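You operate a simulated robot arm through the tools that you are given. There is no shell and no other tool. Be economical: measure what you need, move in short steps, check, and stop when the job is done.

You are at the controls of a simulated robot arm. One attempt, no reset.

Task
Dust the ledge under the pink roll, then set the roll back.
Fine: rest the roll on the brush box first; use the yellow cloth and lay it back. What is to be rubbed or washed off counts as gone when no trace of it is left.

Only the result counts: the job must be done as asked and must still hold three seconds after the hand-in. Knocking over, shifting, dropping, spilling or breaking anything else fails it. Flat cloth is picked up by pressing the open fingertips on it (5 to 10 N) and closing them slowly along it; thin cloth reads only 2 to 8 mm in the jaws.

Robot
A 7-joint arm with a two-finger parallel gripper, fixed in place. Base frame: the origin is at the foot of the arm, x ahead of it, y to its left, z up. Readings come in mm, rad, newtons and seconds.
Its first joint turns from -2.601 to 2.601 rad. Payload 3.43 kg.
Tool frame: the origin (TCP) lies between the finger pads and is the grasp point; the fingertips stand 30 mm ahead of it; z points along the fingers, y is the line along which they close. The gripper opens to 94 mm. The fingers are 28 mm wide and 10 mm thick; the gripper's body (50 by 96 mm) begins 55 mm behind the TCP.
Orientation is told as [roll, pitch, yaw] about the base's x, y, z axes, in that order, counted from this pose: with the fingers straight down and closing along the base's y, the tool's x points along the base's -x, its y along +y and its z along -z.

Tools
- The arm moves only by the tool drive_tool. Its argument "steps" is a list of rows, each a list of 6 numbers: the shift along the tool's x, y, z in mm, then the turn, a rotation vector about the tool's x, y, z in rad. In form: [[dx, dy, dz, ax, ay, az], ...]. A call has 1 to 20 rows; each row shifts and turns the commanded pose from where the row before left it, along the tool's axes as they then stand. "claw" is the opening, from 0 (shut) to 1 (fully open), set as the call begins (left out, the last holds). Each row takes 0.2 s and may step no farther than 50 mm and 0.15 rad from the row before; otherwise, or with a gripper value out of range, the whole call is refused. Where a pose cannot be reached the arm comes as near as it can. A force on the tool above 40 N (or 10 N above the force at the start of the call, whichever is more), or a blocked arm, ends the call early, and 0.2 s more pass. Each finger travels about 45 mm/s and halts on what it meets, pressing with about 21 N; the grip force reading is that of the motor and also rises with nothing between the fingers. The clock runs only during rows and for 0.2 s after the last one: add rows that do not move to give the fingers time. The reply holds the time, the measured pose of the TCP, the force on the tool along the base axes, the opening and the grip force, in the units named above and with some noise, with the torque about the TCP (base axes, N m) and any sound that the robot's microphone picked up.
- Cameras (640 x 400 px; columns grow to the right, rows downward): "scene" is fixed at [400.6, -649.9, 1134.1]; the picture's right is [-0.24, -0.97, 0.00], its down [-0.64, 0.16, -0.75] and it looks along [0.73, -0.18, -0.66] (base axes); focal length 214 px, centre (320, 200). "wrist" rides on the gripper at [76, 14, -102] in the tool frame; the picture's right is [-0.18, 0.98, 0.00], its down [-0.75, -0.14, -0.64] and it looks along [-0.63, -0.12, 0.77] (tool axes); focal length 243 px, centre (320, 200). There is no depth. A picture from a camera that has moved, and an enlarged one, comes with that camera's place and axes in the base frame and with its lens.
- camera(camera): a new picture of that camera. The clock stands still meanwhile.
- enlarge(camera, box): a new picture of the part [left, top, right, bottom] of that camera's present view, enlarged. The clock stands still meanwhile.
- job_done(): hands the job in; it is judged then, once.

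Work in short steps. Places have to be worked out from the pictures, the camera data and where the tool is seen: move nearer, look again, correct. Check each grasp and each placing, and mend what went wrong. You have 120 turns and 64 pictures in all, those below and enlarged ones among them. Open the gripper and draw the arm clear of the work before you hand the job in, unless the task says otherwise; then end with one line.

The tools are called as name(argument=value, ...) on one line, values as JSON. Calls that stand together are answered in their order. drive_tool: Moves the arm, as the interface text tells. Its arguments: {"type":"object","properties":{"steps":{"type":"array","items":{"type":"array","items":{"type":"number"}}},"claw":{"type":"number"}},"required":["steps"]} The other tools are called the same way: camera (camera) takes a picture; enlarge (camera, box) takes an enlarged picture of a part of a camera's view; job_done () hands the job in.

At the start:

```text
time_s: 0.0
tool_pos: [290.5, -705.6, 946.0]
ee_rot: [-0.001, 0.0, 0.001]
force: [0.2, -0.2, 0.5]
moment: [-0.02, 0.03, 0.04]
grip_width: 94.1
grip_force: 0.1
```

scene: 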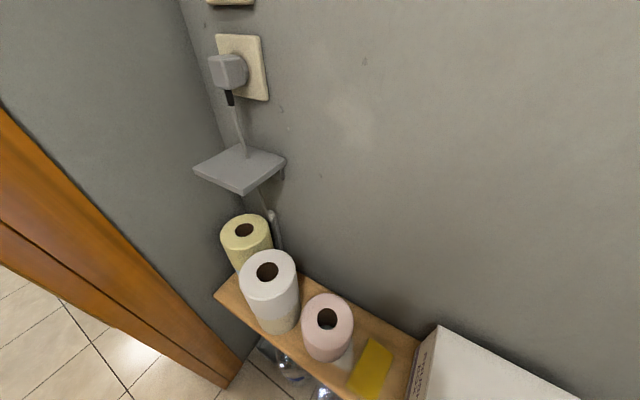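
wrist: 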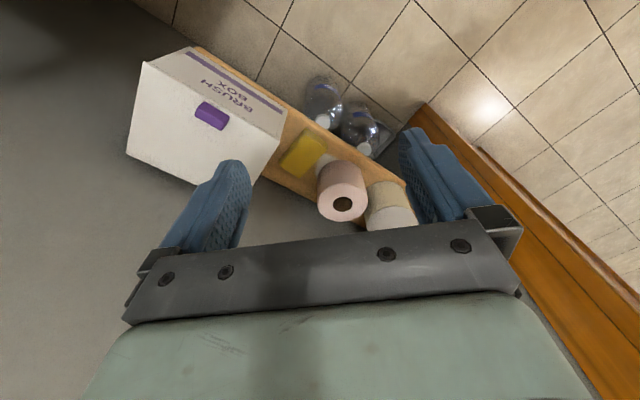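

I'll enlarge both views to measure the roll, cloth, box and ledge.

enlarge(camera="scene", box=[200, 200, 520, 400])

enlarge(camera="wrist", box=[120, 40, 440, 240])

```text
2.00 times, centred on (360, 300) of scene
camera zoom: at [400.6, -649.9, 1134.1], right [-0.24, -0.97, 0.0], down [-0.64, 0.16, -0.75], along [0.73, -0.18, -0.66], focal length 429 px, centre (240, 0)
```

zoom: 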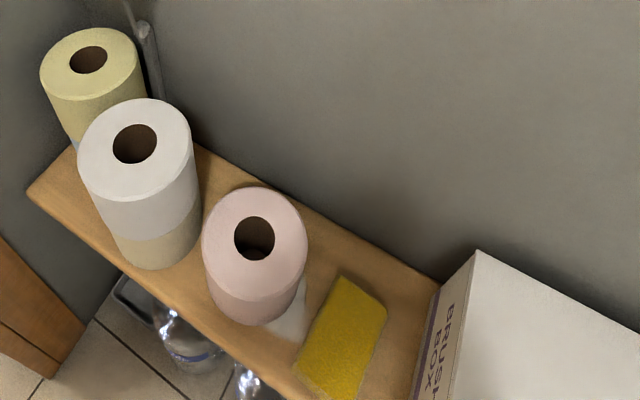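

```text
2.00 times, centred on (280, 140) of wrist
camera zoom: at [213.3, -691.1, 1047.8], right [0.18, 0.98, 0.0], down [0.75, -0.14, 0.64], along [0.63, -0.12, -0.77], focal length 485 px, centre (400, 320)
```

zoom: 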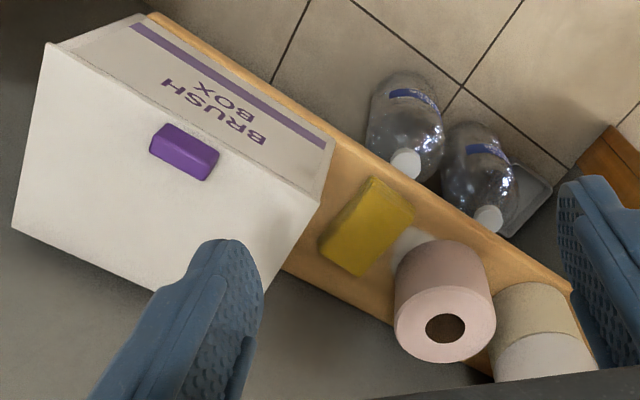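

Roll ≈ (574,-708), top z≈631, Ø≈114 with a 45 mm hole. The ledge runs at 45° and is about 175 deep at z≈550. I'll turn the tool to line up with the ledge and look at box and cloth from higher up.

drive_tool(steps=[[0, 0, 0, 0, 0, -0.131], [0, 0, 0, 0, 0, -0.131], [0, 0, 0, 0, 0, -0.131], [0, 0, 0, 0, 0, -0.131], [0, 0, 0, 0, 0, -0.131], [0, 0, 0, 0, 0, -0.13], [32, -36, 12, 0, 0, 0], [32, -36, 12, 0, 0, 0], [32, -36, 12, 0, 0, 0], [30, -38, 10, 0, 0, 0], [0, 0, 0, 0, 0, 0]], claw=0.6)

camera(camera="wrist")

camera(camera="scene")

```text
time_s: 2.4
tool_pos: [305.9, -898.9, 899.7]
ee_rot: [0.003, 0.0, 0.785]
force: [0.0, 0.3, 0.2]
moment: [0.0, -0.04, 0.01]
grip_width: 56.4
grip_force: 0.1
```

```text
59 pictures are left
camera wrist: at [239.7, -941.9, 1002.0], right [-0.56, 0.83, 0.0], down [0.63, 0.43, 0.64], along [0.53, 0.36, -0.77], focal length 243 px, centre (320, 200)
```

wrist: 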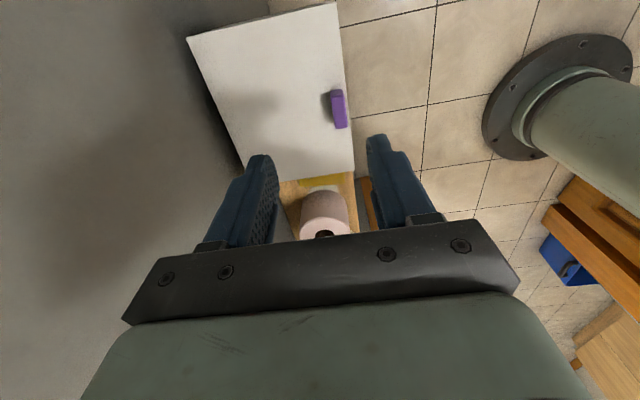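

```text
58 pictures are left
```

scene: 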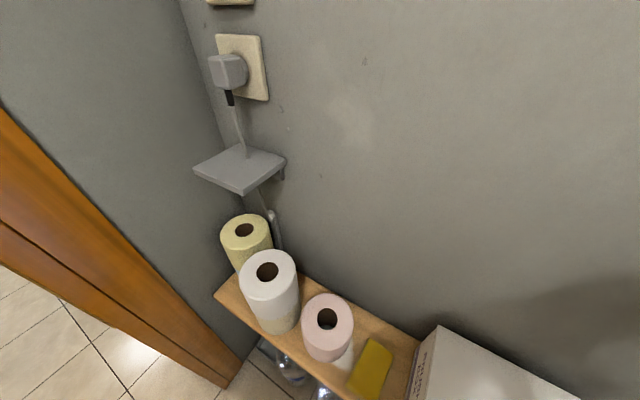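

The box top spans about a −490..−288 along the ledge and n −980..−824 across it, at z≈695, with a purple block at its front edge. I move above the roll's front wall for a closer look.

drive_tool(steps=[[-40, 0, 0, 0, 0, 0], [-40, -2, 0, 0, 0, 0], [-40, -2, 0, 0, 0, 0], [-40, -2, 0, 0, 0, 0], [-41, -2, 0, 0, 0, 0], [-41, -2, 20, 0, 0, 0], [-41, -2, 40, 0, 0, 0], [-41, -2, 40, 0, 0, 0], [0, 0, 40, 0, 0, 0], [0, 0, 20, 0, 0, 0], [0, 0, 0, 0, 0, 0]])

camera(camera="wrist")

enlarge(camera="scene", box=[200, 200, 520, 400])

```text
refused: row 7 steps farther than a row can; nothing moved
```

```text
57 pictures are left
camera wrist: at [239.7, -941.9, 1002.0], right [-0.56, 0.83, 0.0], down [0.63, 0.43, 0.64], along [0.53, 0.36, -0.77], focal length 243 px, centre (320, 200)
```

wrist: 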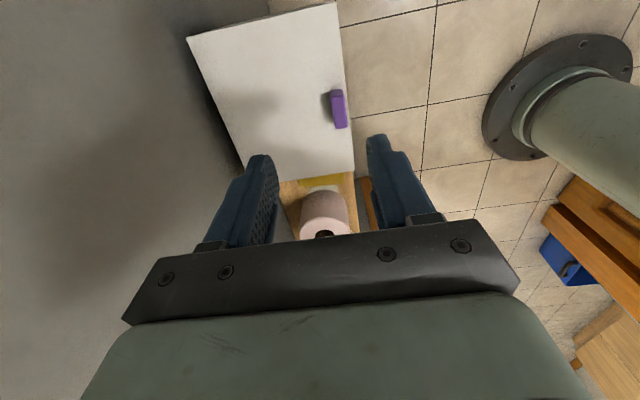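

```text
2.00 times, centred on (360, 300) of scene
camera zoom: at [400.6, -649.9, 1134.1], right [-0.24, -0.97, 0.0], down [-0.64, 0.16, -0.75], along [0.73, -0.18, -0.66], focal length 429 px, centre (240, 0)
```

zoom: 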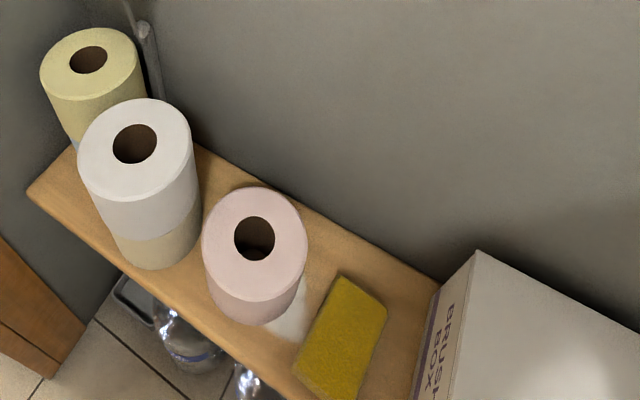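

The step exceeded the row limit, so I split it up and keep pictures separate.

drive_tool(steps=[[-40, 0, 0, 0, 0, 0], [-40, -2, 0, 0, 0, 0], [-40, -2, 0, 0, 0, 0], [-40, -2, 0, 0, 0, 0], [-41, -2, 0, 0, 0, 0], [-41, -2, 20, 0, 0, 0], [-41, -2, 20, 0, 0, 0], [-41, -2, 20, 0, 0, 0], [0, 0, 40, 0, 0, 0], [0, 0, 40, 0, 0, 0], [0, 0, 20, 0, 0, 0], [0, 0, 0, 0, 0, 0]])

```text
time_s: 5.0
tool_pos: [542.5, -678.8, 740.6]
ee_rot: [-0.002, 0.002, 0.784]
force: [0.6, -0.8, -0.2]
moment: [0.01, -0.01, 0.01]
grip_width: 56.5
grip_force: 0.1
```

camera(camera="wrist")

camera(camera="scene")

```text
55 pictures are left
camera wrist: at [478.7, -722.6, 841.2], right [-0.56, 0.83, 0.0], down [0.63, 0.43, 0.64], along [0.53, 0.36, -0.77], focal length 243 px, centre (320, 200)
```

wrist: 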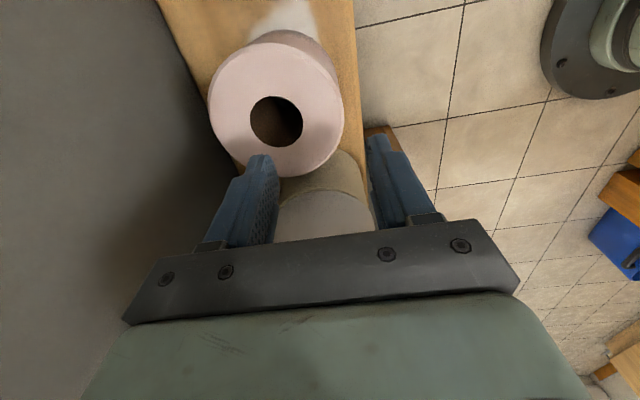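

```text
54 pictures are left
```

scene: 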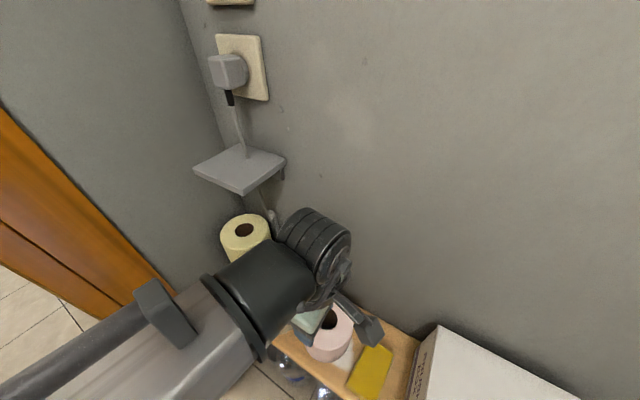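

The tool sits right over the roll's front wall (inner finger over the hole, outer beyond the rim). Descending until the fingertips are about 50 mm below the roll top.

drive_tool(steps=[[0, -1, 30, 0, 0, 0], [0, 0, 30, 0, 0, 0], [0, 0, 15, 0, 0, 0], [0, 0, 15, 0, 0, 0], [0, 0, 15, 0, 0, 0], [0, 0, 15, 0, 0, 0], [0, 0, 12, 0, 0, 0], [0, 0, 0, 0, 0, 0]])

camera(camera="wrist")

```text
time_s: 6.8
tool_pos: [544.3, -680.7, 608.2]
ee_rot: [-0.001, 0.0, 0.785]
force: [-0.4, 0.0, 0.2]
moment: [0.01, 0.01, 0.04]
grip_width: 56.5
grip_force: 0.0
```

```text
53 pictures are left
camera wrist: at [479.7, -723.7, 710.2], right [-0.56, 0.83, 0.0], down [0.63, 0.43, 0.64], along [0.53, 0.36, -0.77], focal length 243 px, centre (320, 200)
```

wrist: 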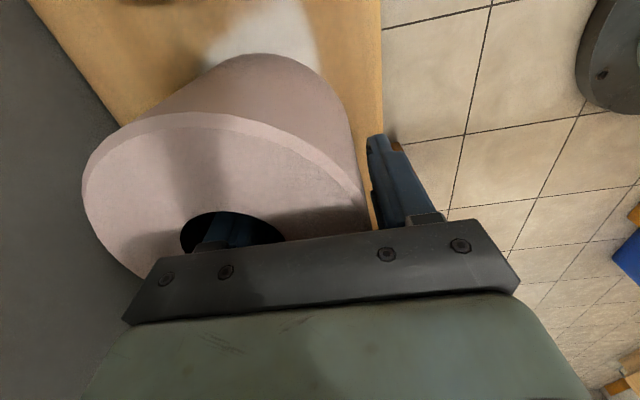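

Inner finger is in the hole, outer finger in front. Closing on the roll's wall.

drive_tool(steps=[[0, 0, 0, 0, 0, 0], [0, 0, 0, 0, 0, 0], [0, 0, 0, 0, 0, 0], [0, 0, 0, 0, 0, 0], [0, 0, 0, 0, 0, 0]], claw=0.25)

```text
time_s: 8.0
tool_pos: [544.7, -679.2, 609.3]
ee_rot: [0.002, 0.0, 0.784]
force: [0.1, 0.1, 1.1]
moment: [0.05, 0.03, 0.02]
grip_width: 39.1
grip_force: 20.8
```

Firm grip at 39 mm. Lifting straight up, slowly at first.

drive_tool(steps=[[0, 0, -8, 0, 0, 0], [0, 0, -12, 0, 0, 0], [0, 0, -20, 0, 0, 0], [0, 0, -30, 0, 0, 0], [0, 0, -30, 0, 0, 0], [0, 0, -30, 0, 0, 0], [0, 0, -30, 0, 0, 0], [0, 0, -30, 0, 0, 0], [0, 0, 0, 0, 0, 0]], claw=0.2)

camera(camera="wrist")

camera(camera="scene")

```text
time_s: 10.0
tool_pos: [544.8, -679.2, 800.3]
ee_rot: [0.0, 0.001, 0.784]
force: [0.8, -0.1, -1.3]
moment: [0.03, 0.04, -0.02]
grip_width: 39.0
grip_force: 20.9
```

```text
52 pictures are left
camera wrist: at [479.7, -723.1, 901.2], right [-0.56, 0.83, 0.0], down [0.63, 0.43, 0.64], along [0.53, 0.36, -0.77], focal length 243 px, centre (320, 200)
```

wrist: 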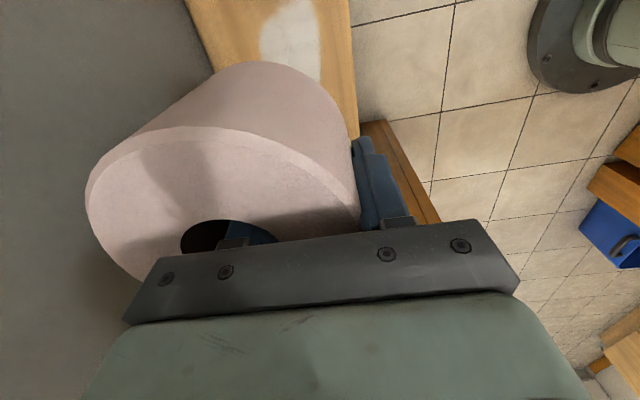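

```text
51 pictures are left
```

scene: 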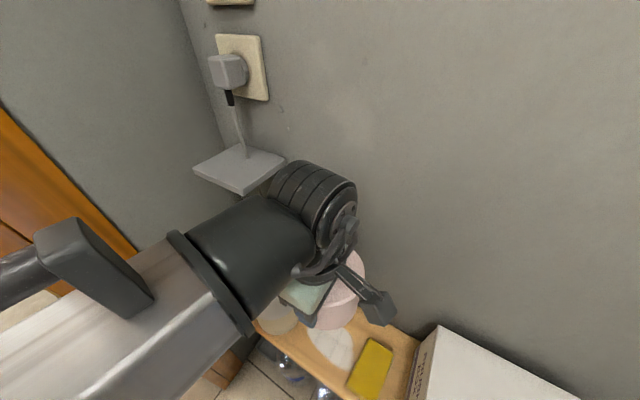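

The roll is held level and clears the box top. Moving it along the ledge until it is above the near end of the box.

drive_tool(steps=[[20, 0, 0, 0, 0, 0], [40, 0, 0, 0, 0, 0], [40, -1, 0, 0, 0, 0], [40, -1, 0, 0, 0, 0], [40, -1, 0, 0, 0, 0], [40, -1, 0, 0, 0, 0], [20, 0, 0, 0, 0, 0], [13, 0, 0, 0, 0, 0], [0, 0, 0, 0, 0, 0]])

camera(camera="wrist")

camera(camera="scene")

```text
time_s: 12.0
tool_pos: [368.2, -861.8, 798.2]
ee_rot: [0.001, 0.0, 0.786]
force: [0.4, 0.2, -0.3]
moment: [0.0, 0.03, 0.03]
grip_width: 39.1
grip_force: 20.6
```

```text
50 pictures are left
camera wrist: at [303.1, -905.0, 900.1], right [-0.56, 0.83, 0.0], down [0.63, 0.43, 0.64], along [0.53, 0.36, -0.77], focal length 243 px, centre (320, 200)
```

wrist: 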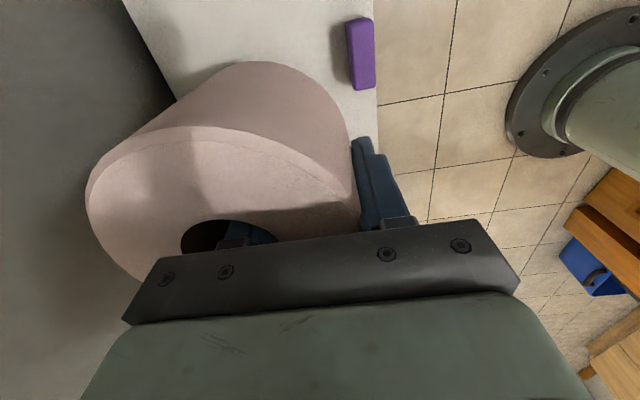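

```text
49 pictures are left
```

scene: 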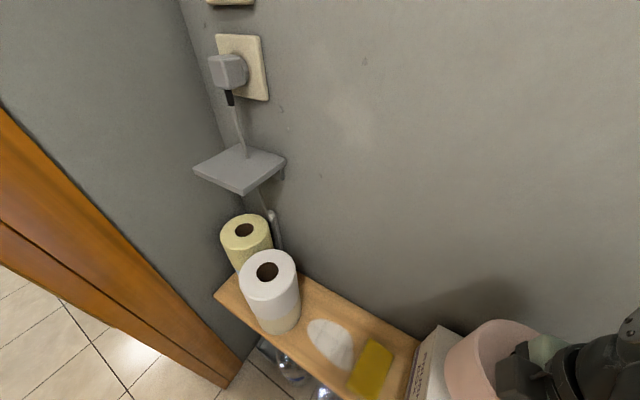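

The roll is above the near end of the box, clear of the purple block. Lowering toward the expected contact (TCP z≈754).

drive_tool(steps=[[-2, 0, 15, 0, 0, 0], [0, 0, 10, 0, 0, 0], [0, 0, 5, 0, 0, 0], [0, 0, 0, 0, 0, 0]])

camera(camera="scene")

```text
time_s: 13.0
tool_pos: [368.8, -860.0, 768.0]
ee_rot: [-0.001, -0.001, 0.785]
force: [-0.5, 0.3, -0.6]
moment: [0.01, 0.01, -0.01]
grip_width: 39.2
grip_force: 20.6
```

```text
48 pictures are left
```

scene: 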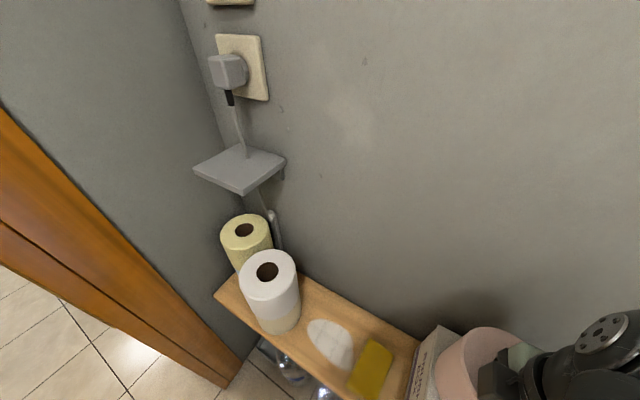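

Continuing in small steps.

drive_tool(steps=[[0, 0, 3, 0, 0, 0], [0, 0, 3, 0, 0, 0], [0, 0, 0, 0, 0, 0]])

drive_tool(steps=[[0, 0, 3, 0, 0, 0], [0, 0, 0, 0, 0, 0]])

drive_tool(steps=[[0, 0, 3, 0, 0, 0], [0, 0, 0, 0, 0, 0]])

```text
time_s: 13.8
tool_pos: [368.6, -859.0, 762.4]
ee_rot: [0.0, 0.001, 0.786]
force: [-0.2, 0.5, -1.6]
moment: [0.02, 0.02, -0.01]
grip_width: 39.1
grip_force: 20.8
```

```text
time_s: 14.4
tool_pos: [369.4, -859.5, 758.4]
ee_rot: [0.001, -0.001, 0.786]
force: [0.0, -0.5, -0.4]
moment: [0.04, 0.03, 0.02]
grip_width: 39.2
grip_force: 20.9
```

```text
time_s: 15.0
tool_pos: [367.6, -860.1, 756.6]
ee_rot: [0.002, 0.0, 0.785]
force: [-0.6, -0.4, -0.8]
moment: [0.05, 0.03, 0.01]
grip_width: 39.0
grip_force: 21.0
```

drive_tool(steps=[[0, 0, 3, 0, 0, 0], [0, 0, 0, 0, 0, 0]])

drive_tool(steps=[[0, 0, 2, 0, 0, 0], [0, 0, 0, 0, 0, 0]])

drive_tool(steps=[[0, 0, 2, 0, 0, 0], [0, 0, 0, 0, 0, 0]])

```text
time_s: 15.6
tool_pos: [368.8, -860.1, 753.5]
ee_rot: [-0.002, -0.001, 0.784]
force: [-1.6, 0.1, 6.5]
moment: [-0.07, -0.31, 0.0]
grip_width: 38.8
grip_force: 21.0
```

```text
time_s: 16.2
tool_pos: [368.9, -859.8, 752.9]
ee_rot: [-0.002, 0.001, 0.785]
force: [-3.8, 0.9, 22.5]
moment: [-0.37, -0.46, -0.06]
grip_width: 39.2
grip_force: 21.4
```

```text
time_s: 16.8
tool_pos: [369.0, -859.7, 750.5]
ee_rot: [-0.001, 0.001, 0.787]
force: [-4.5, 0.4, 20.0]
moment: [-0.35, -0.37, -0.11]
grip_width: 39.3
grip_force: 21.1
```

Contact at z≈754. Backing off 3 mm, then opening gently to release.

drive_tool(steps=[[0, 0, -3, 0, 0, 0], [0, 0, 0, 0, 0, 0]])

drive_tool(steps=[[0, 0, 0, 0, 0, 0], [0, 0, 0, 0, 0, 0], [0, 0, 0, 0, 0, 0]], claw=0.57)

drive_tool(steps=[[0, 0, -8, 0, 0, 0], [0, 0, -15, 0, 0, 0], [0, 0, -25, 0, 0, 0], [0, 0, -40, 0, 0, 0], [0, 0, -40, 0, 0, 0], [0, 0, 0, 0, 0, 0]])

camera(camera="wrist")

```text
time_s: 17.4
tool_pos: [369.4, -859.2, 751.2]
ee_rot: [0.001, -0.001, 0.786]
force: [-1.0, 0.3, -0.3]
moment: [0.04, 0.04, 0.0]
grip_width: 39.1
grip_force: 21.0
```

```text
time_s: 18.2
tool_pos: [369.8, -860.1, 753.1]
ee_rot: [-0.001, 0.001, 0.784]
force: [-0.3, -0.2, 0.0]
moment: [0.03, -0.01, 0.01]
grip_width: 53.6
grip_force: 0.1
```

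```text
time_s: 19.6
tool_pos: [368.0, -859.5, 880.3]
ee_rot: [0.001, -0.002, 0.785]
force: [-0.9, -0.4, 0.6]
moment: [0.02, -0.01, 0.0]
grip_width: 53.6
grip_force: 0.2
```

```text
47 pictures are left
camera wrist: at [304.9, -903.0, 981.9], right [-0.56, 0.83, 0.0], down [0.63, 0.43, 0.64], along [0.53, 0.36, -0.77], focal length 243 px, centre (320, 200)
```

wrist: 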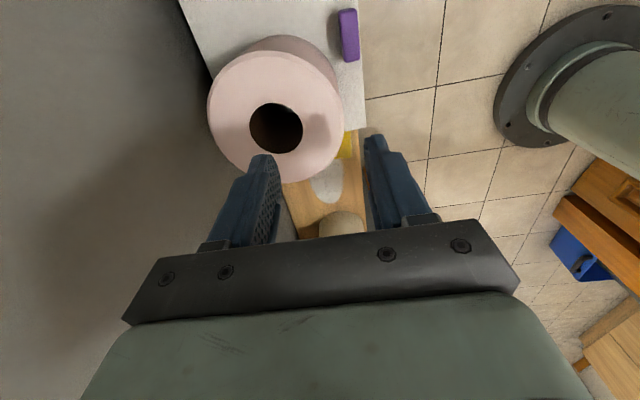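

The roll stands on the box. Next I move over the cloth and turn the tool so it closes along the ledge, with the camera on the open room side.

drive_tool(steps=[[-44, 0, 0, 0, 0, 0], [-44, 0, 0, 0, 0, 0], [-44, 0, 0, 0, 0, 0], [0, 0, 0, 0, 0, 0.131], [0, 0, 0, 0, 0, 0.131], [0, 0, 0, 0, 0, 0.131], [0, 0, 0, 0, 0, 0.131], [0, 0, 0, 0, 0, 0.131], [0, 0, 0, 0, 0, 0.131], [0, 0, 0, 0, 0, 0.131], [0, 0, 0, 0, 0, 0.131], [0, 0, 0, 0, 0, 0.131], [0, 0, 0, 0, 0, 0.131], [0, 0, 0, 0, 0, 0.131], [0, 0, 0, 0, 0, 0.13], [0, 0, 40, 0, 0, 0], [0, 0, 40, 0, 0, 0], [0, 0, 40, 0, 0, 0], [0, 0, 0, 0, 0, 0]])

camera(camera="wrist")

enlarge(camera="scene", box=[240, 280, 432, 400])

```text
time_s: 23.6
tool_pos: [462.1, -765.5, 759.2]
ee_rot: [0.0, -0.003, -0.789]
force: [0.4, 0.1, 0.9]
moment: [-0.01, 0.01, 0.05]
grip_width: 53.4
grip_force: 0.1
```

```text
46 pictures are left
camera wrist: at [417.3, -702.2, 860.7], right [0.83, 0.56, 0.0], down [0.43, -0.63, 0.64], along [0.36, -0.53, -0.77], focal length 243 px, centre (320, 200)
```

wrist: 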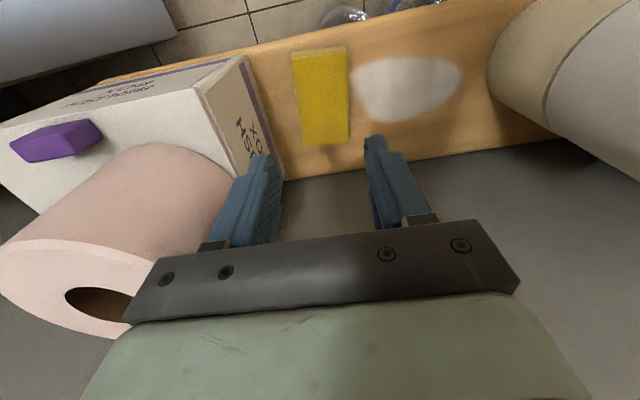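

```text
3.33 times, centred on (336, 340) of scene
camera zoom: at [400.6, -649.9, 1134.1], right [-0.24, -0.97, 0.0], down [-0.64, 0.16, -0.75], along [0.73, -0.18, -0.66], focal length 715 px, centre (267, -267)
```

zoom: 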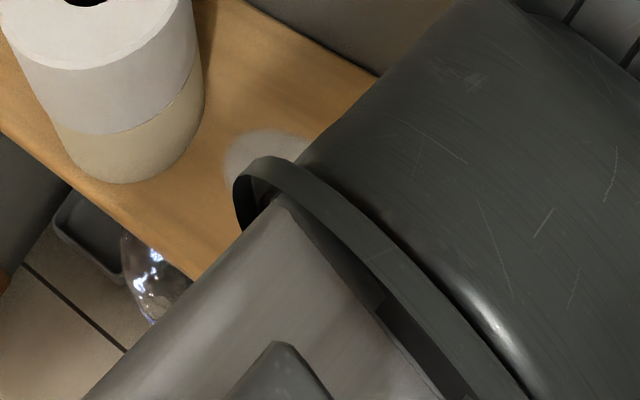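

Cloth: a −250..−187, n −937..−833. Dust ellipse: a −179..−52, n −934..−862. I move over the cloth centre and descend to just above it.

drive_tool(steps=[[-18, -4, 30, 0, 0, 0], [0, 0, 40, 0, 0, 0], [0, 0, 40, 0, 0, 0], [0, 0, 30, 0, 0, 0], [0, 0, 10, 0, 0, 0], [0, 0, 0, 0, 0, 0]], claw=0.48)

camera(camera="wrist")

```text
time_s: 25.0
tool_pos: [472.6, -782.0, 612.6]
ee_rot: [-0.004, -0.005, -0.789]
force: [-1.4, 0.4, 30.6]
moment: [0.14, -0.03, -0.03]
grip_width: 45.2
grip_force: 0.0
```

```text
44 pictures are left
camera wrist: at [427.7, -717.6, 713.7], right [0.83, 0.56, 0.0], down [0.43, -0.63, 0.64], along [0.36, -0.53, -0.76], focal length 243 px, centre (320, 200)
```

wrist: 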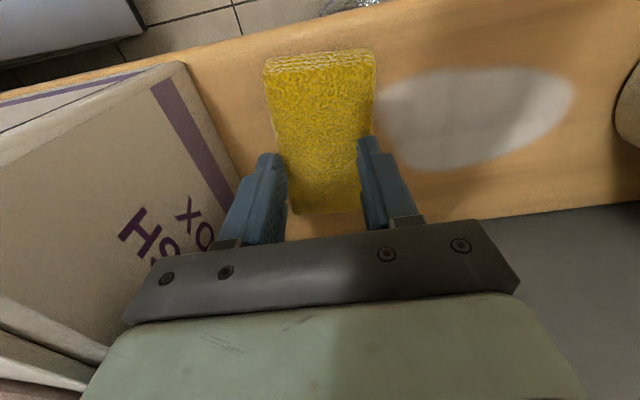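

I hit the cloth at tip z≈582, so it is a thick pad and the ledge is higher than I estimated. A pad this firm can be held flat by its sides, so I back up, open wider, recentre and look.

drive_tool(steps=[[0, 0, -20, 0, 0, 0], [0, 3, 0, 0, 0, 0], [0, 0, 0, 0, 0, 0], [0, 0, 0, 0, 0, 0]], claw=0.85)

camera(camera="wrist")

```text
time_s: 26.0
tool_pos: [474.9, -778.4, 630.3]
ee_rot: [0.0, 0.0, -0.788]
force: [-0.2, -0.5, -0.4]
moment: [0.0, 0.03, 0.03]
grip_width: 79.8
grip_force: 0.1
```

```text
43 pictures are left
camera wrist: at [430.1, -715.8, 731.7], right [0.83, 0.56, 0.0], down [0.43, -0.63, 0.64], along [0.36, -0.53, -0.77], focal length 243 px, centre (320, 200)
```

wrist: 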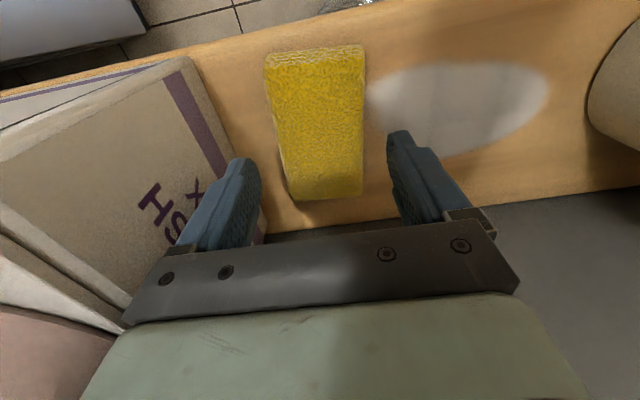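

The pad is about 56×92, undented, centred under the tool and turned about 5°. I align the yaw and lower the open fingers on either side of it.

drive_tool(steps=[[2, 0, 0, 0, 0, 0.085], [0, 0, 10, 0, 0, 0], [0, 0, 10, 0, 0, 0], [0, 0, 3, 0, 0, 0], [0, 0, 0, 0, 0, 0]])

drive_tool(steps=[[0, 0, 3, 0, 0, 0], [0, 0, 0, 0, 0, 0]])

drive_tool(steps=[[0, 0, 3, 0, 0, 0], [0, 0, 0, 0, 0, 0]])

```text
time_s: 27.2
tool_pos: [473.1, -779.8, 606.9]
ee_rot: [-0.002, 0.001, -0.873]
force: [0.3, -0.4, 0.1]
moment: [0.01, 0.0, 0.02]
grip_width: 79.9
grip_force: 0.1
```

```text
time_s: 27.8
tool_pos: [473.3, -778.5, 604.5]
ee_rot: [-0.001, -0.002, -0.873]
force: [0.0, -0.8, -0.6]
moment: [0.01, -0.02, -0.02]
grip_width: 80.0
grip_force: 0.1
```

```text
time_s: 28.4
tool_pos: [471.6, -778.6, 602.8]
ee_rot: [0.001, -0.003, -0.873]
force: [-1.1, 0.4, 0.0]
moment: [0.01, 0.01, 0.04]
grip_width: 79.6
grip_force: 0.1
```

drive_tool(steps=[[0, 0, 3, 0, 0, 0], [0, 0, 0, 0, 0, 0]])

drive_tool(steps=[[0, 0, 3, 0, 0, 0], [0, 0, 0, 0, 0, 0]])

drive_tool(steps=[[0, 0, 3, 0, 0, 0], [0, 0, 0, 0, 0, 0]])

```text
time_s: 29.0
tool_pos: [474.0, -779.0, 598.5]
ee_rot: [-0.001, -0.001, -0.873]
force: [0.3, -0.4, 0.5]
moment: [-0.01, 0.0, -0.02]
grip_width: 79.8
grip_force: 0.1
```

```text
time_s: 29.6
tool_pos: [474.1, -778.6, 595.5]
ee_rot: [-0.001, 0.001, -0.872]
force: [0.7, 0.4, 0.2]
moment: [0.03, -0.02, -0.02]
grip_width: 80.1
grip_force: 0.0
```

```text
time_s: 30.2
tool_pos: [473.4, -779.4, 593.5]
ee_rot: [0.0, -0.001, -0.873]
force: [-0.1, 0.5, -1.3]
moment: [-0.02, -0.01, -0.03]
grip_width: 79.8
grip_force: 0.1
```

Tips are at ≈563, well down the pad's sides and not touching the ledge. Closing on the pad.

drive_tool(steps=[[0, 0, 0, 0, 0, 0], [0, 0, 0, 0, 0, 0], [0, 0, 0, 0, 0, 0]], claw=0.6)

camera(camera="wrist")

```text
time_s: 31.0
tool_pos: [473.3, -777.9, 591.3]
ee_rot: [0.001, -0.001, -0.874]
force: [-0.9, -0.8, -0.3]
moment: [0.0, 0.0, -0.02]
grip_width: 63.7
grip_force: 20.9
```

```text
42 pictures are left
camera wrist: at [434.6, -711.1, 694.0], right [0.87, 0.49, 0.0], down [0.38, -0.67, 0.64], along [0.32, -0.56, -0.77], focal length 243 px, centre (320, 200)
```

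wrist: 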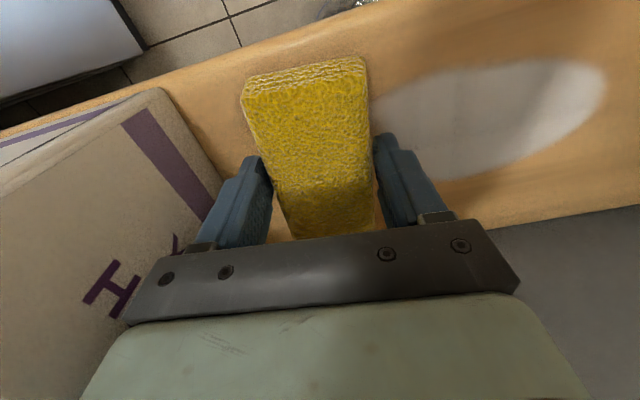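

Firm grip on the pad (63.7 mm). The pad's length spans the dust's depth, so I'll lift it, carry it toward the dust, turn it lengthwise along the ledge to keep the gripper body clear of the stack, then check it.

drive_tool(steps=[[0, 0, -10, 0, 0, 0], [0, 0, -20, 0, 0, 0], [0, 0, -20, 0, 0, 0], [-2, 25, 0, 0, 0, 0], [-2, 25, 0, 0, 0, 0], [-2, 26, 0, 0, 0, 0], [0, 0, 0, 0, 0, 0]], claw=0.55)

camera(camera="wrist")

```text
time_s: 32.6
tool_pos: [535.2, -734.0, 641.5]
ee_rot: [0.0, 0.002, -0.874]
force: [0.0, -0.4, -0.7]
moment: [0.0, -0.01, -0.01]
grip_width: 64.2
grip_force: 21.1
```

```text
41 pictures are left
camera wrist: at [496.8, -666.2, 744.5], right [0.87, 0.49, 0.0], down [0.38, -0.67, 0.64], along [0.32, -0.56, -0.77], focal length 243 px, centre (320, 200)
```

wrist: 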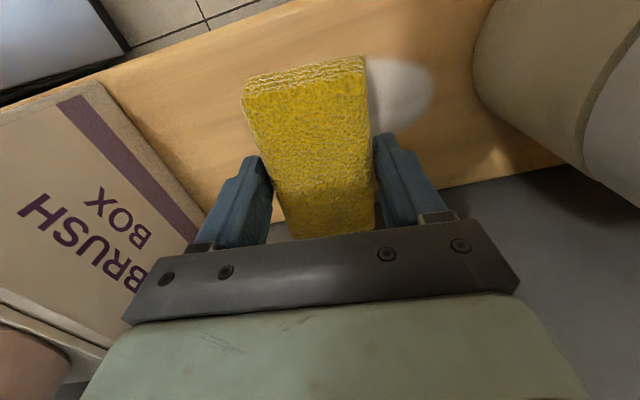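

The pad is held well. Rotating it lengthwise along the ledge.

drive_tool(steps=[[0, 0, 0, 0, 0, -0.138], [0, 0, 0, 0, 0, -0.138], [0, 0, 0, 0, 0, -0.138], [0, 0, 0, 0, 0, -0.138], [0, 0, 0, 0, 0, -0.138], [0, 0, 0, 0, 0, -0.138], [0, 0, 0, 0, 0, -0.138], [0, 0, 0, 0, 0, -0.138], [0, 0, 0, 0, 0, -0.138], [0, 0, 0, 0, 0, -0.138], [0, 0, 0, 0, 0, -0.138], [0, 0, 0, 0, 0, -0.14], [0, 0, 0, 0, 0, 0]])

camera(camera="wrist")

camera(camera="scene")

```text
time_s: 35.4
tool_pos: [536.5, -734.3, 642.6]
ee_rot: [-0.001, 0.001, 0.789]
force: [-0.8, 0.1, 0.0]
moment: [-0.01, 0.0, 0.03]
grip_width: 64.0
grip_force: 20.9
```

```text
40 pictures are left
camera wrist: at [470.8, -778.0, 744.0], right [-0.57, 0.82, 0.0], down [0.63, 0.44, 0.64], along [0.53, 0.36, -0.77], focal length 243 px, centre (320, 200)
```

wrist: 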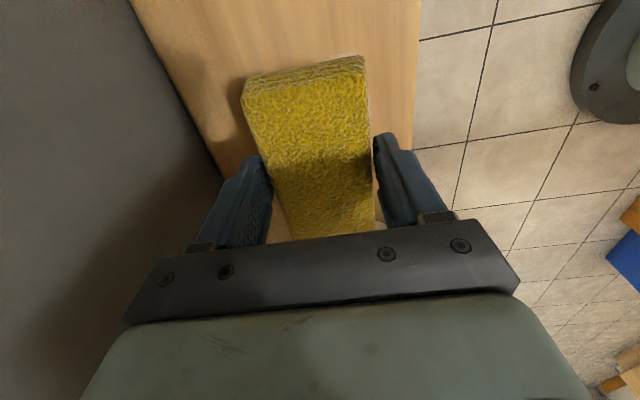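

```text
39 pictures are left
```

scene: 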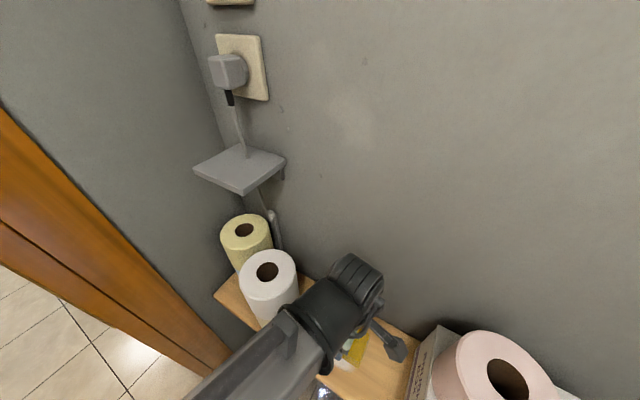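

Lowering the pad onto the dust, watching the contact force.

drive_tool(steps=[[0, 0, 20, 0, 0, 0], [0, 0, 15, 0, 0, 0], [0, 0, 10, 0, 0, 0], [0, 0, 0, 0, 0, 0]])

drive_tool(steps=[[0, 0, 3, 0, 0, 0], [0, 0, 0, 0, 0, 0]])

drive_tool(steps=[[0, 0, 2, 0, 0, 0], [0, 0, 0, 0, 0, 0]])

```text
time_s: 36.4
tool_pos: [536.1, -735.9, 597.4]
ee_rot: [-0.003, 0.001, 0.786]
force: [0.4, -0.5, -0.3]
moment: [0.0, 0.0, 0.01]
grip_width: 64.2
grip_force: 20.8
```

```text
time_s: 37.0
tool_pos: [535.2, -734.7, 594.2]
ee_rot: [-0.001, -0.001, 0.786]
force: [-0.4, -1.4, -0.5]
moment: [0.03, 0.0, 0.03]
grip_width: 63.9
grip_force: 20.4
```

```text
time_s: 37.6
tool_pos: [536.3, -735.2, 592.4]
ee_rot: [0.001, -0.001, 0.787]
force: [-1.5, -0.6, 0.2]
moment: [0.05, 0.02, 0.05]
grip_width: 63.8
grip_force: 20.9
```

drive_tool(steps=[[0, 0, 1, 0, 0, 0], [0, 0, 0, 0, 0, 0]])

drive_tool(steps=[[0, 0, 1, 0, 0, 0], [0, 0, 0, 0, 0, 0]])

```text
time_s: 38.2
tool_pos: [535.6, -734.9, 590.9]
ee_rot: [-0.002, 0.0, 0.788]
force: [-0.6, 0.4, 14.2]
moment: [0.23, 0.05, -0.01]
grip_width: 64.2
grip_force: 21.2
```

```text
time_s: 38.8
tool_pos: [535.6, -734.0, 591.5]
ee_rot: [0.0, 0.001, 0.788]
force: [0.7, -0.5, 25.5]
moment: [-0.01, 0.01, 0.01]
grip_width: 64.3
grip_force: 21.3
```

Pressing about 25 N, so I ease off a little and make the first strokes along the ledge.

drive_tool(steps=[[0, 0, -0.8, 0, 0, 0], [-8, 0, 0, 0, 0, 0], [-8, 0, 0, 0, 0, 0], [-8, 0, 0, 0, 0, 0], [-8, 0, 0, 0, 0, 0], [-8, 0, 0, 0, 0, 0], [-3, 0, 0, 0, 0, 0], [0, 0, 0, 0, 0, 0]])

```text
time_s: 40.6
tool_pos: [565.6, -702.9, 590.1]
ee_rot: [-0.001, 0.0, 0.788]
force: [-4.5, -4.6, 12.6]
moment: [-0.08, 0.14, -0.03]
grip_width: 64.0
grip_force: 21.0
```

Good steady pressure of about 12 N. Now strokes offset toward the wall and toward the front.

drive_tool(steps=[[0, -9, 0, 0, 0, 0], [0, -10, 0, 0, 0, 0], [10, 0, 0, 0, 0, 0], [10, 0, 0, 0, 0, 0], [10, 0, 0, 0, 0, 0], [10, 0, 0, 0, 0, 0], [8, 0, 0, 0, 0, 0], [0, 10, 0, 0, 0, 0], [0, 10, 0, 0, 0, 0], [0, 10, 0, 0, 0, 0], [0, 10, 0, 0, 0, 0], [-10, 0, 0, 0, 0, 0], [-10, 0, 0, 0, 0, 0], [-10, 0, 0, 0, 0, 0], [-10, 0, 0, 0, 0, 0], [-8, 0, 0, 0, 0, 0], [0, 0, 0, 0, 0, 0]])

```text
time_s: 44.2
tool_pos: [551.0, -689.2, 591.2]
ee_rot: [0.001, -0.003, 0.784]
force: [-2.8, -1.6, 6.9]
moment: [-0.05, 0.13, -0.03]
grip_width: 64.0
grip_force: 21.6
```

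Pressure has dropped to 7 N, so I press slightly more and repeat the passes in reverse.

drive_tool(steps=[[10, 0, 0.5, 0, 0, 0], [10, 0, 0, 0, 0, 0], [10, 0, 0, 0, 0, 0], [10, 0, 0, 0, 0, 0], [8, 0, 0, 0, 0, 0], [0, -10, 0, 0, 0, 0], [0, -10, 0, 0, 0, 0], [-10, 0, 0, 0, 0, 0], [-10, 0, 0, 0, 0, 0], [-10, 0, 0, 0, 0, 0], [-10, 0, 0, 0, 0, 0], [-8, 0, 0, 0, 0, 0], [0, -10, 0, 0, 0, 0], [0, -8, 0, 0, 0, 0], [10, 0, 0, 0, 0, 0], [10, 0, 0, 0, 0, 0], [10, 0, 0, 0, 0, 0], [10, 0, 0, 0, 0, 0], [8, 0, 0, 0, 0, 0], [0, 0, 0, 0, 0, 0]])

drive_tool(steps=[[0, 18, -15, 0, 0, 0], [20, 0, -30, 0, 0, 0], [20, 0, -30, 0, 0, 0], [0, 0, -25, 0, 0, 0], [0, 0, 0, 0, 0, 0]])

camera(camera="wrist")

enlarge(camera="scene", box=[240, 280, 432, 400])

```text
time_s: 48.4
tool_pos: [544.0, -748.9, 591.1]
ee_rot: [-0.002, 0.0, 0.787]
force: [1.8, 1.4, 4.0]
moment: [0.07, -0.07, -0.01]
grip_width: 64.0
grip_force: 21.2
```

```text
time_s: 49.6
tool_pos: [502.8, -764.8, 691.1]
ee_rot: [0.0, 0.0, 0.785]
force: [0.4, 0.1, -1.1]
moment: [-0.01, 0.0, 0.0]
grip_width: 63.9
grip_force: 20.8
```

```text
38 pictures are left
camera wrist: at [438.1, -808.8, 792.4], right [-0.57, 0.82, 0.0], down [0.63, 0.43, 0.64], along [0.53, 0.36, -0.77], focal length 243 px, centre (320, 200)
```

wrist: 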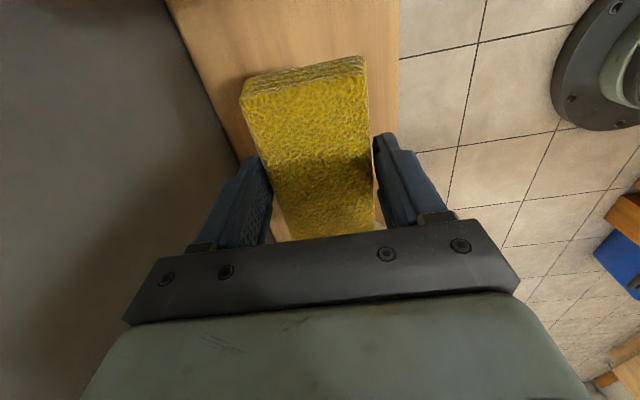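

```text
3.33 times, centred on (336, 340) of scene
camera zoom: at [400.6, -649.9, 1134.1], right [-0.24, -0.97, 0.0], down [-0.64, 0.16, -0.75], along [0.73, -0.18, -0.66], focal length 715 px, centre (267, -267)
```

zoom: 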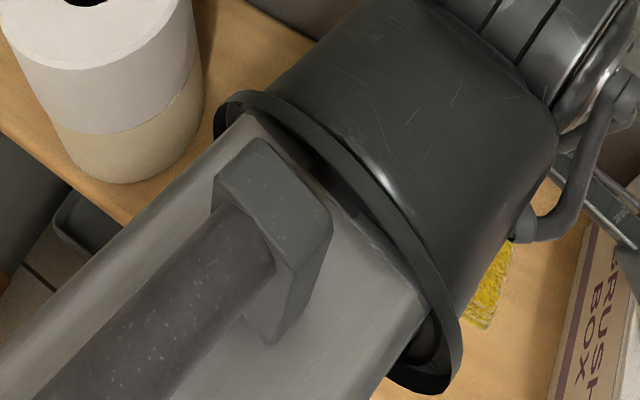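

The arm blocks the view. I rotate back to the cloth's original heading, which lets the wrist camera see the ledge.

drive_tool(steps=[[0, 0, 0, 0, 0, 0.138], [0, 0, 0, 0, 0, 0.138], [0, 0, 0, 0, 0, 0.138], [0, 0, 0, 0, 0, 0.138], [0, 0, 0, 0, 0, 0.138], [0, 0, 0, 0, 0, 0.138], [0, 0, 0, 0, 0, 0.138], [0, 0, 0, 0, 0, 0.138], [0, 0, 0, 0, 0, 0.138], [0, 0, 0, 0, 0, 0.138], [0, 0, 0, 0, 0, 0.138], [0, 0, 0, 0, 0, 0.14], [0, 0, 0, 0, 0, 0]])

camera(camera="wrist")

```text
time_s: 52.4
tool_pos: [504.1, -765.4, 690.9]
ee_rot: [0.001, 0.0, -0.874]
force: [-0.4, 0.0, -0.7]
moment: [0.0, -0.02, 0.02]
grip_width: 64.1
grip_force: 20.7
```

```text
36 pictures are left
camera wrist: at [464.4, -697.8, 792.4], right [0.87, 0.49, 0.0], down [0.38, -0.67, 0.64], along [0.31, -0.56, -0.77], focal length 243 px, centre (320, 200)
```

wrist: 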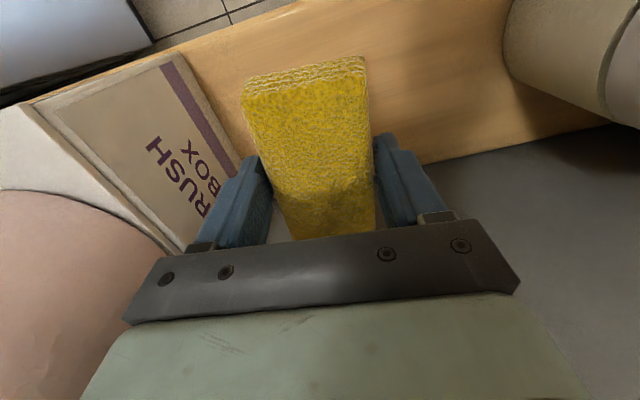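

The visible ledge looks clean. I move back over the cloth's spot and zoom in for traces.

drive_tool(steps=[[4.5, -16, 0, 0, 0, 0], [5, -16, 0, 0, 0, 0], [0, 0, 0, 0, 0, 0]])

enlarge(camera="wrist", box=[340, 0, 640, 190])

enlarge(camera="scene", box=[240, 280, 432, 400])

```text
time_s: 53.2
tool_pos: [473.1, -778.7, 691.1]
ee_rot: [0.001, 0.001, -0.873]
force: [-0.2, -0.3, -0.3]
moment: [0.03, 0.03, -0.02]
grip_width: 63.9
grip_force: 21.3
```

```text
2.11 times, centred on (490, 95) of wrist
camera zoom: at [433.2, -711.1, 792.3], right [0.87, 0.49, 0.0], down [0.38, -0.67, 0.64], along [0.32, -0.56, -0.77], focal length 511 px, centre (-38, 421)
```

zoom: 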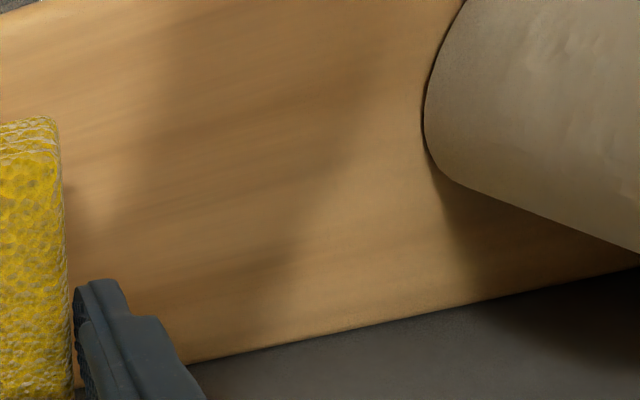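

```text
3.33 times, centred on (336, 340) of scene
camera zoom: at [400.6, -649.9, 1134.1], right [-0.24, -0.97, 0.0], down [-0.64, 0.16, -0.75], along [0.73, -0.18, -0.66], focal length 715 px, centre (267, -267)
```

zoom: 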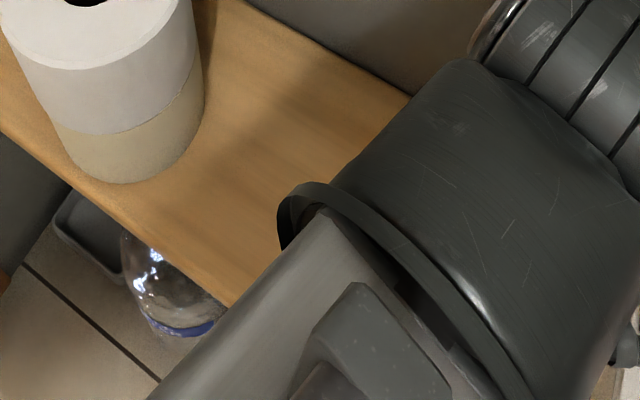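

No trace visible. I lower the cloth back on its original spot.

drive_tool(steps=[[0, 0, 30, 0, 0, 0], [0, 0, 30, 0, 0, 0], [0, 0, 20, 0, 0, 0], [0, 0, 12, 0, 0, 0], [0, 0, 4, 0, 0, 0], [0, 0, 0, 0, 0, 0]])

drive_tool(steps=[[0, 0, 2, 0, 0, 0], [0, 0, 0, 0, 0, 0]])

```text
time_s: 54.6
tool_pos: [472.4, -779.6, 594.3]
ee_rot: [0.001, -0.001, -0.874]
force: [-0.4, 1.2, 0.1]
moment: [0.0, 0.0, -0.01]
grip_width: 64.0
grip_force: 21.2
```

```text
time_s: 55.2
tool_pos: [471.6, -779.5, 592.0]
ee_rot: [0.0, -0.001, -0.874]
force: [-0.4, 0.2, -0.5]
moment: [-0.02, -0.02, 0.02]
grip_width: 63.9
grip_force: 20.6
```

drive_tool(steps=[[0, 0, 1.2, 0, 0, 0], [0, 0, 0, 0, 0, 0]])

drive_tool(steps=[[0, 0, 0, 0, 0, 0], [0, 0, 0, 0, 0, 0], [0, 0, 0, 0, 0, 0]], claw=0.85)

drive_tool(steps=[[0, 0, -15, 0, 0, 0], [0, 0, -35, 0, 0, 0], [0, 0, -40, 0, 0, 0], [0, 0, -40, 0, 0, 0], [0, 0, -40, 0, 0, 0], [0, 0, 0, 0, 0, 0]])

camera(camera="wrist")

```text
time_s: 55.8
tool_pos: [472.2, -779.3, 591.2]
ee_rot: [0.002, 0.0, -0.872]
force: [-0.3, -0.3, -0.7]
moment: [-0.02, -0.03, 0.01]
grip_width: 63.8
grip_force: 21.5
```

```text
time_s: 56.6
tool_pos: [472.5, -778.3, 591.5]
ee_rot: [0.0, 0.0, -0.872]
force: [1.2, 0.4, -0.9]
moment: [0.01, 0.0, 0.01]
grip_width: 80.0
grip_force: 0.0
```

```text
time_s: 58.0
tool_pos: [472.2, -777.8, 761.8]
ee_rot: [0.001, 0.0, -0.874]
force: [-0.5, 0.1, 0.4]
moment: [0.0, 0.01, -0.04]
grip_width: 79.9
grip_force: 0.1
```

```text
33 pictures are left
camera wrist: at [432.8, -710.1, 863.4], right [0.87, 0.49, 0.0], down [0.38, -0.67, 0.64], along [0.32, -0.56, -0.77], focal length 243 px, centre (320, 200)
```

wrist: 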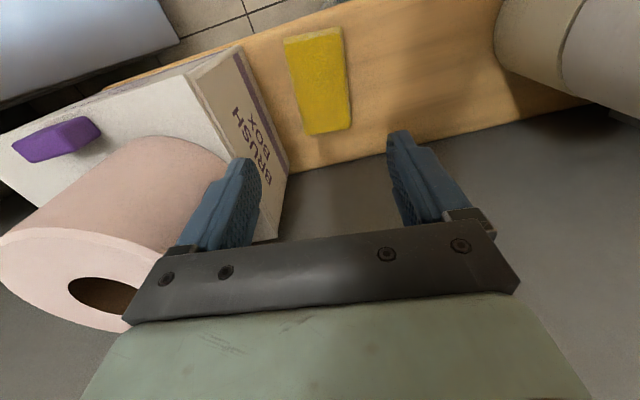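

The cloth lies flat in its place. Close look at the dust area for residue.

enlarge(camera="wrist", box=[270, 0, 510, 150])

```text
2.67 times, centred on (390, 75) of wrist
camera zoom: at [432.8, -710.1, 863.4], right [0.87, 0.49, 0.0], down [0.38, -0.67, 0.64], along [0.32, -0.56, -0.77], focal length 647 px, centre (133, 533)
```

zoom: 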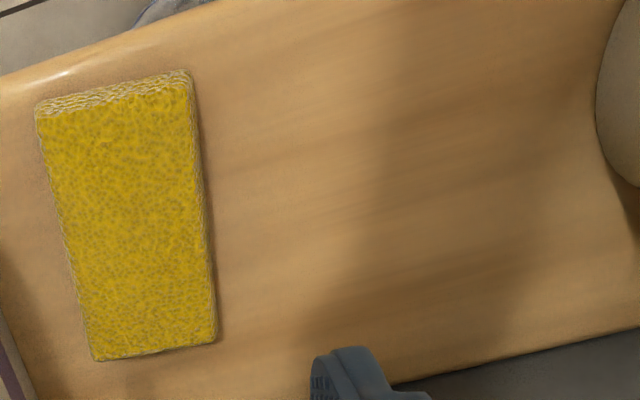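

Ledge is clean. I go up, turn, and return above the roll on the box.

drive_tool(steps=[[0, 0, -40, 0, 0, 0], [0, 0, -40, 0, 0, 0], [0, 0, -38, 0, 0, 0], [0, 0, 0, 0, 0, -0.138], [0, 0, 0, 0, 0, -0.138], [0, 0, 0, 0, 0, -0.138], [0, 0, 0, 0, 0, -0.138], [0, 0, 0, 0, 0, -0.138], [0, 0, 0, 0, 0, -0.138], [0, 0, 0, 0, 0, -0.138], [0, 0, 0, 0, 0, -0.138], [0, 0, 0, 0, 0, -0.138], [0, 0, 0, 0, 0, -0.138], [0, 0, 0, 0, 0, -0.138], [0, 0, 0, 0, 0, -0.141], [40, 4, 0, 0, 0, 0], [40, 4, 0, 0, 0, 0], [40, 4, 0, 0, 0, 0], [10, 2, 0, 0, 0, 0], [0, 0, 0, 0, 0, 0]], claw=0.57)

camera(camera="wrist")

camera(camera="scene")

```text
time_s: 62.2
tool_pos: [369.7, -860.7, 879.5]
ee_rot: [0.0, 0.0, 0.788]
force: [0.6, 1.0, 1.0]
moment: [-0.02, -0.01, -0.02]
grip_width: 53.4
grip_force: 0.1
```

```text
31 pictures are left
camera wrist: at [306.0, -905.9, 981.0], right [-0.57, 0.82, 0.0], down [0.63, 0.43, 0.64], along [0.53, 0.36, -0.77], focal length 243 px, centre (320, 200)
```

wrist: 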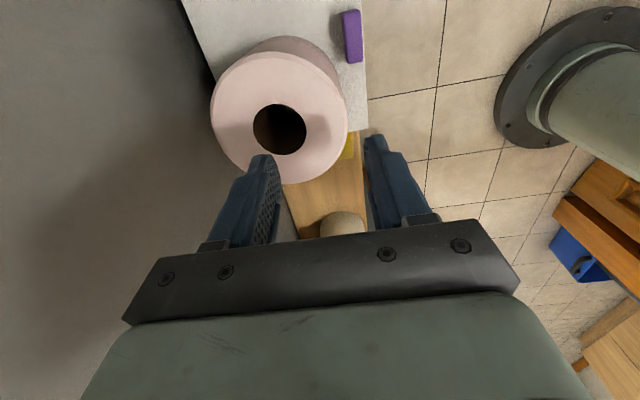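

```text
30 pictures are left
```

scene: 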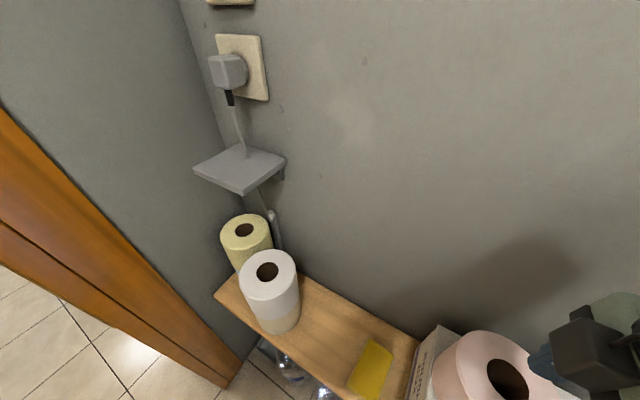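

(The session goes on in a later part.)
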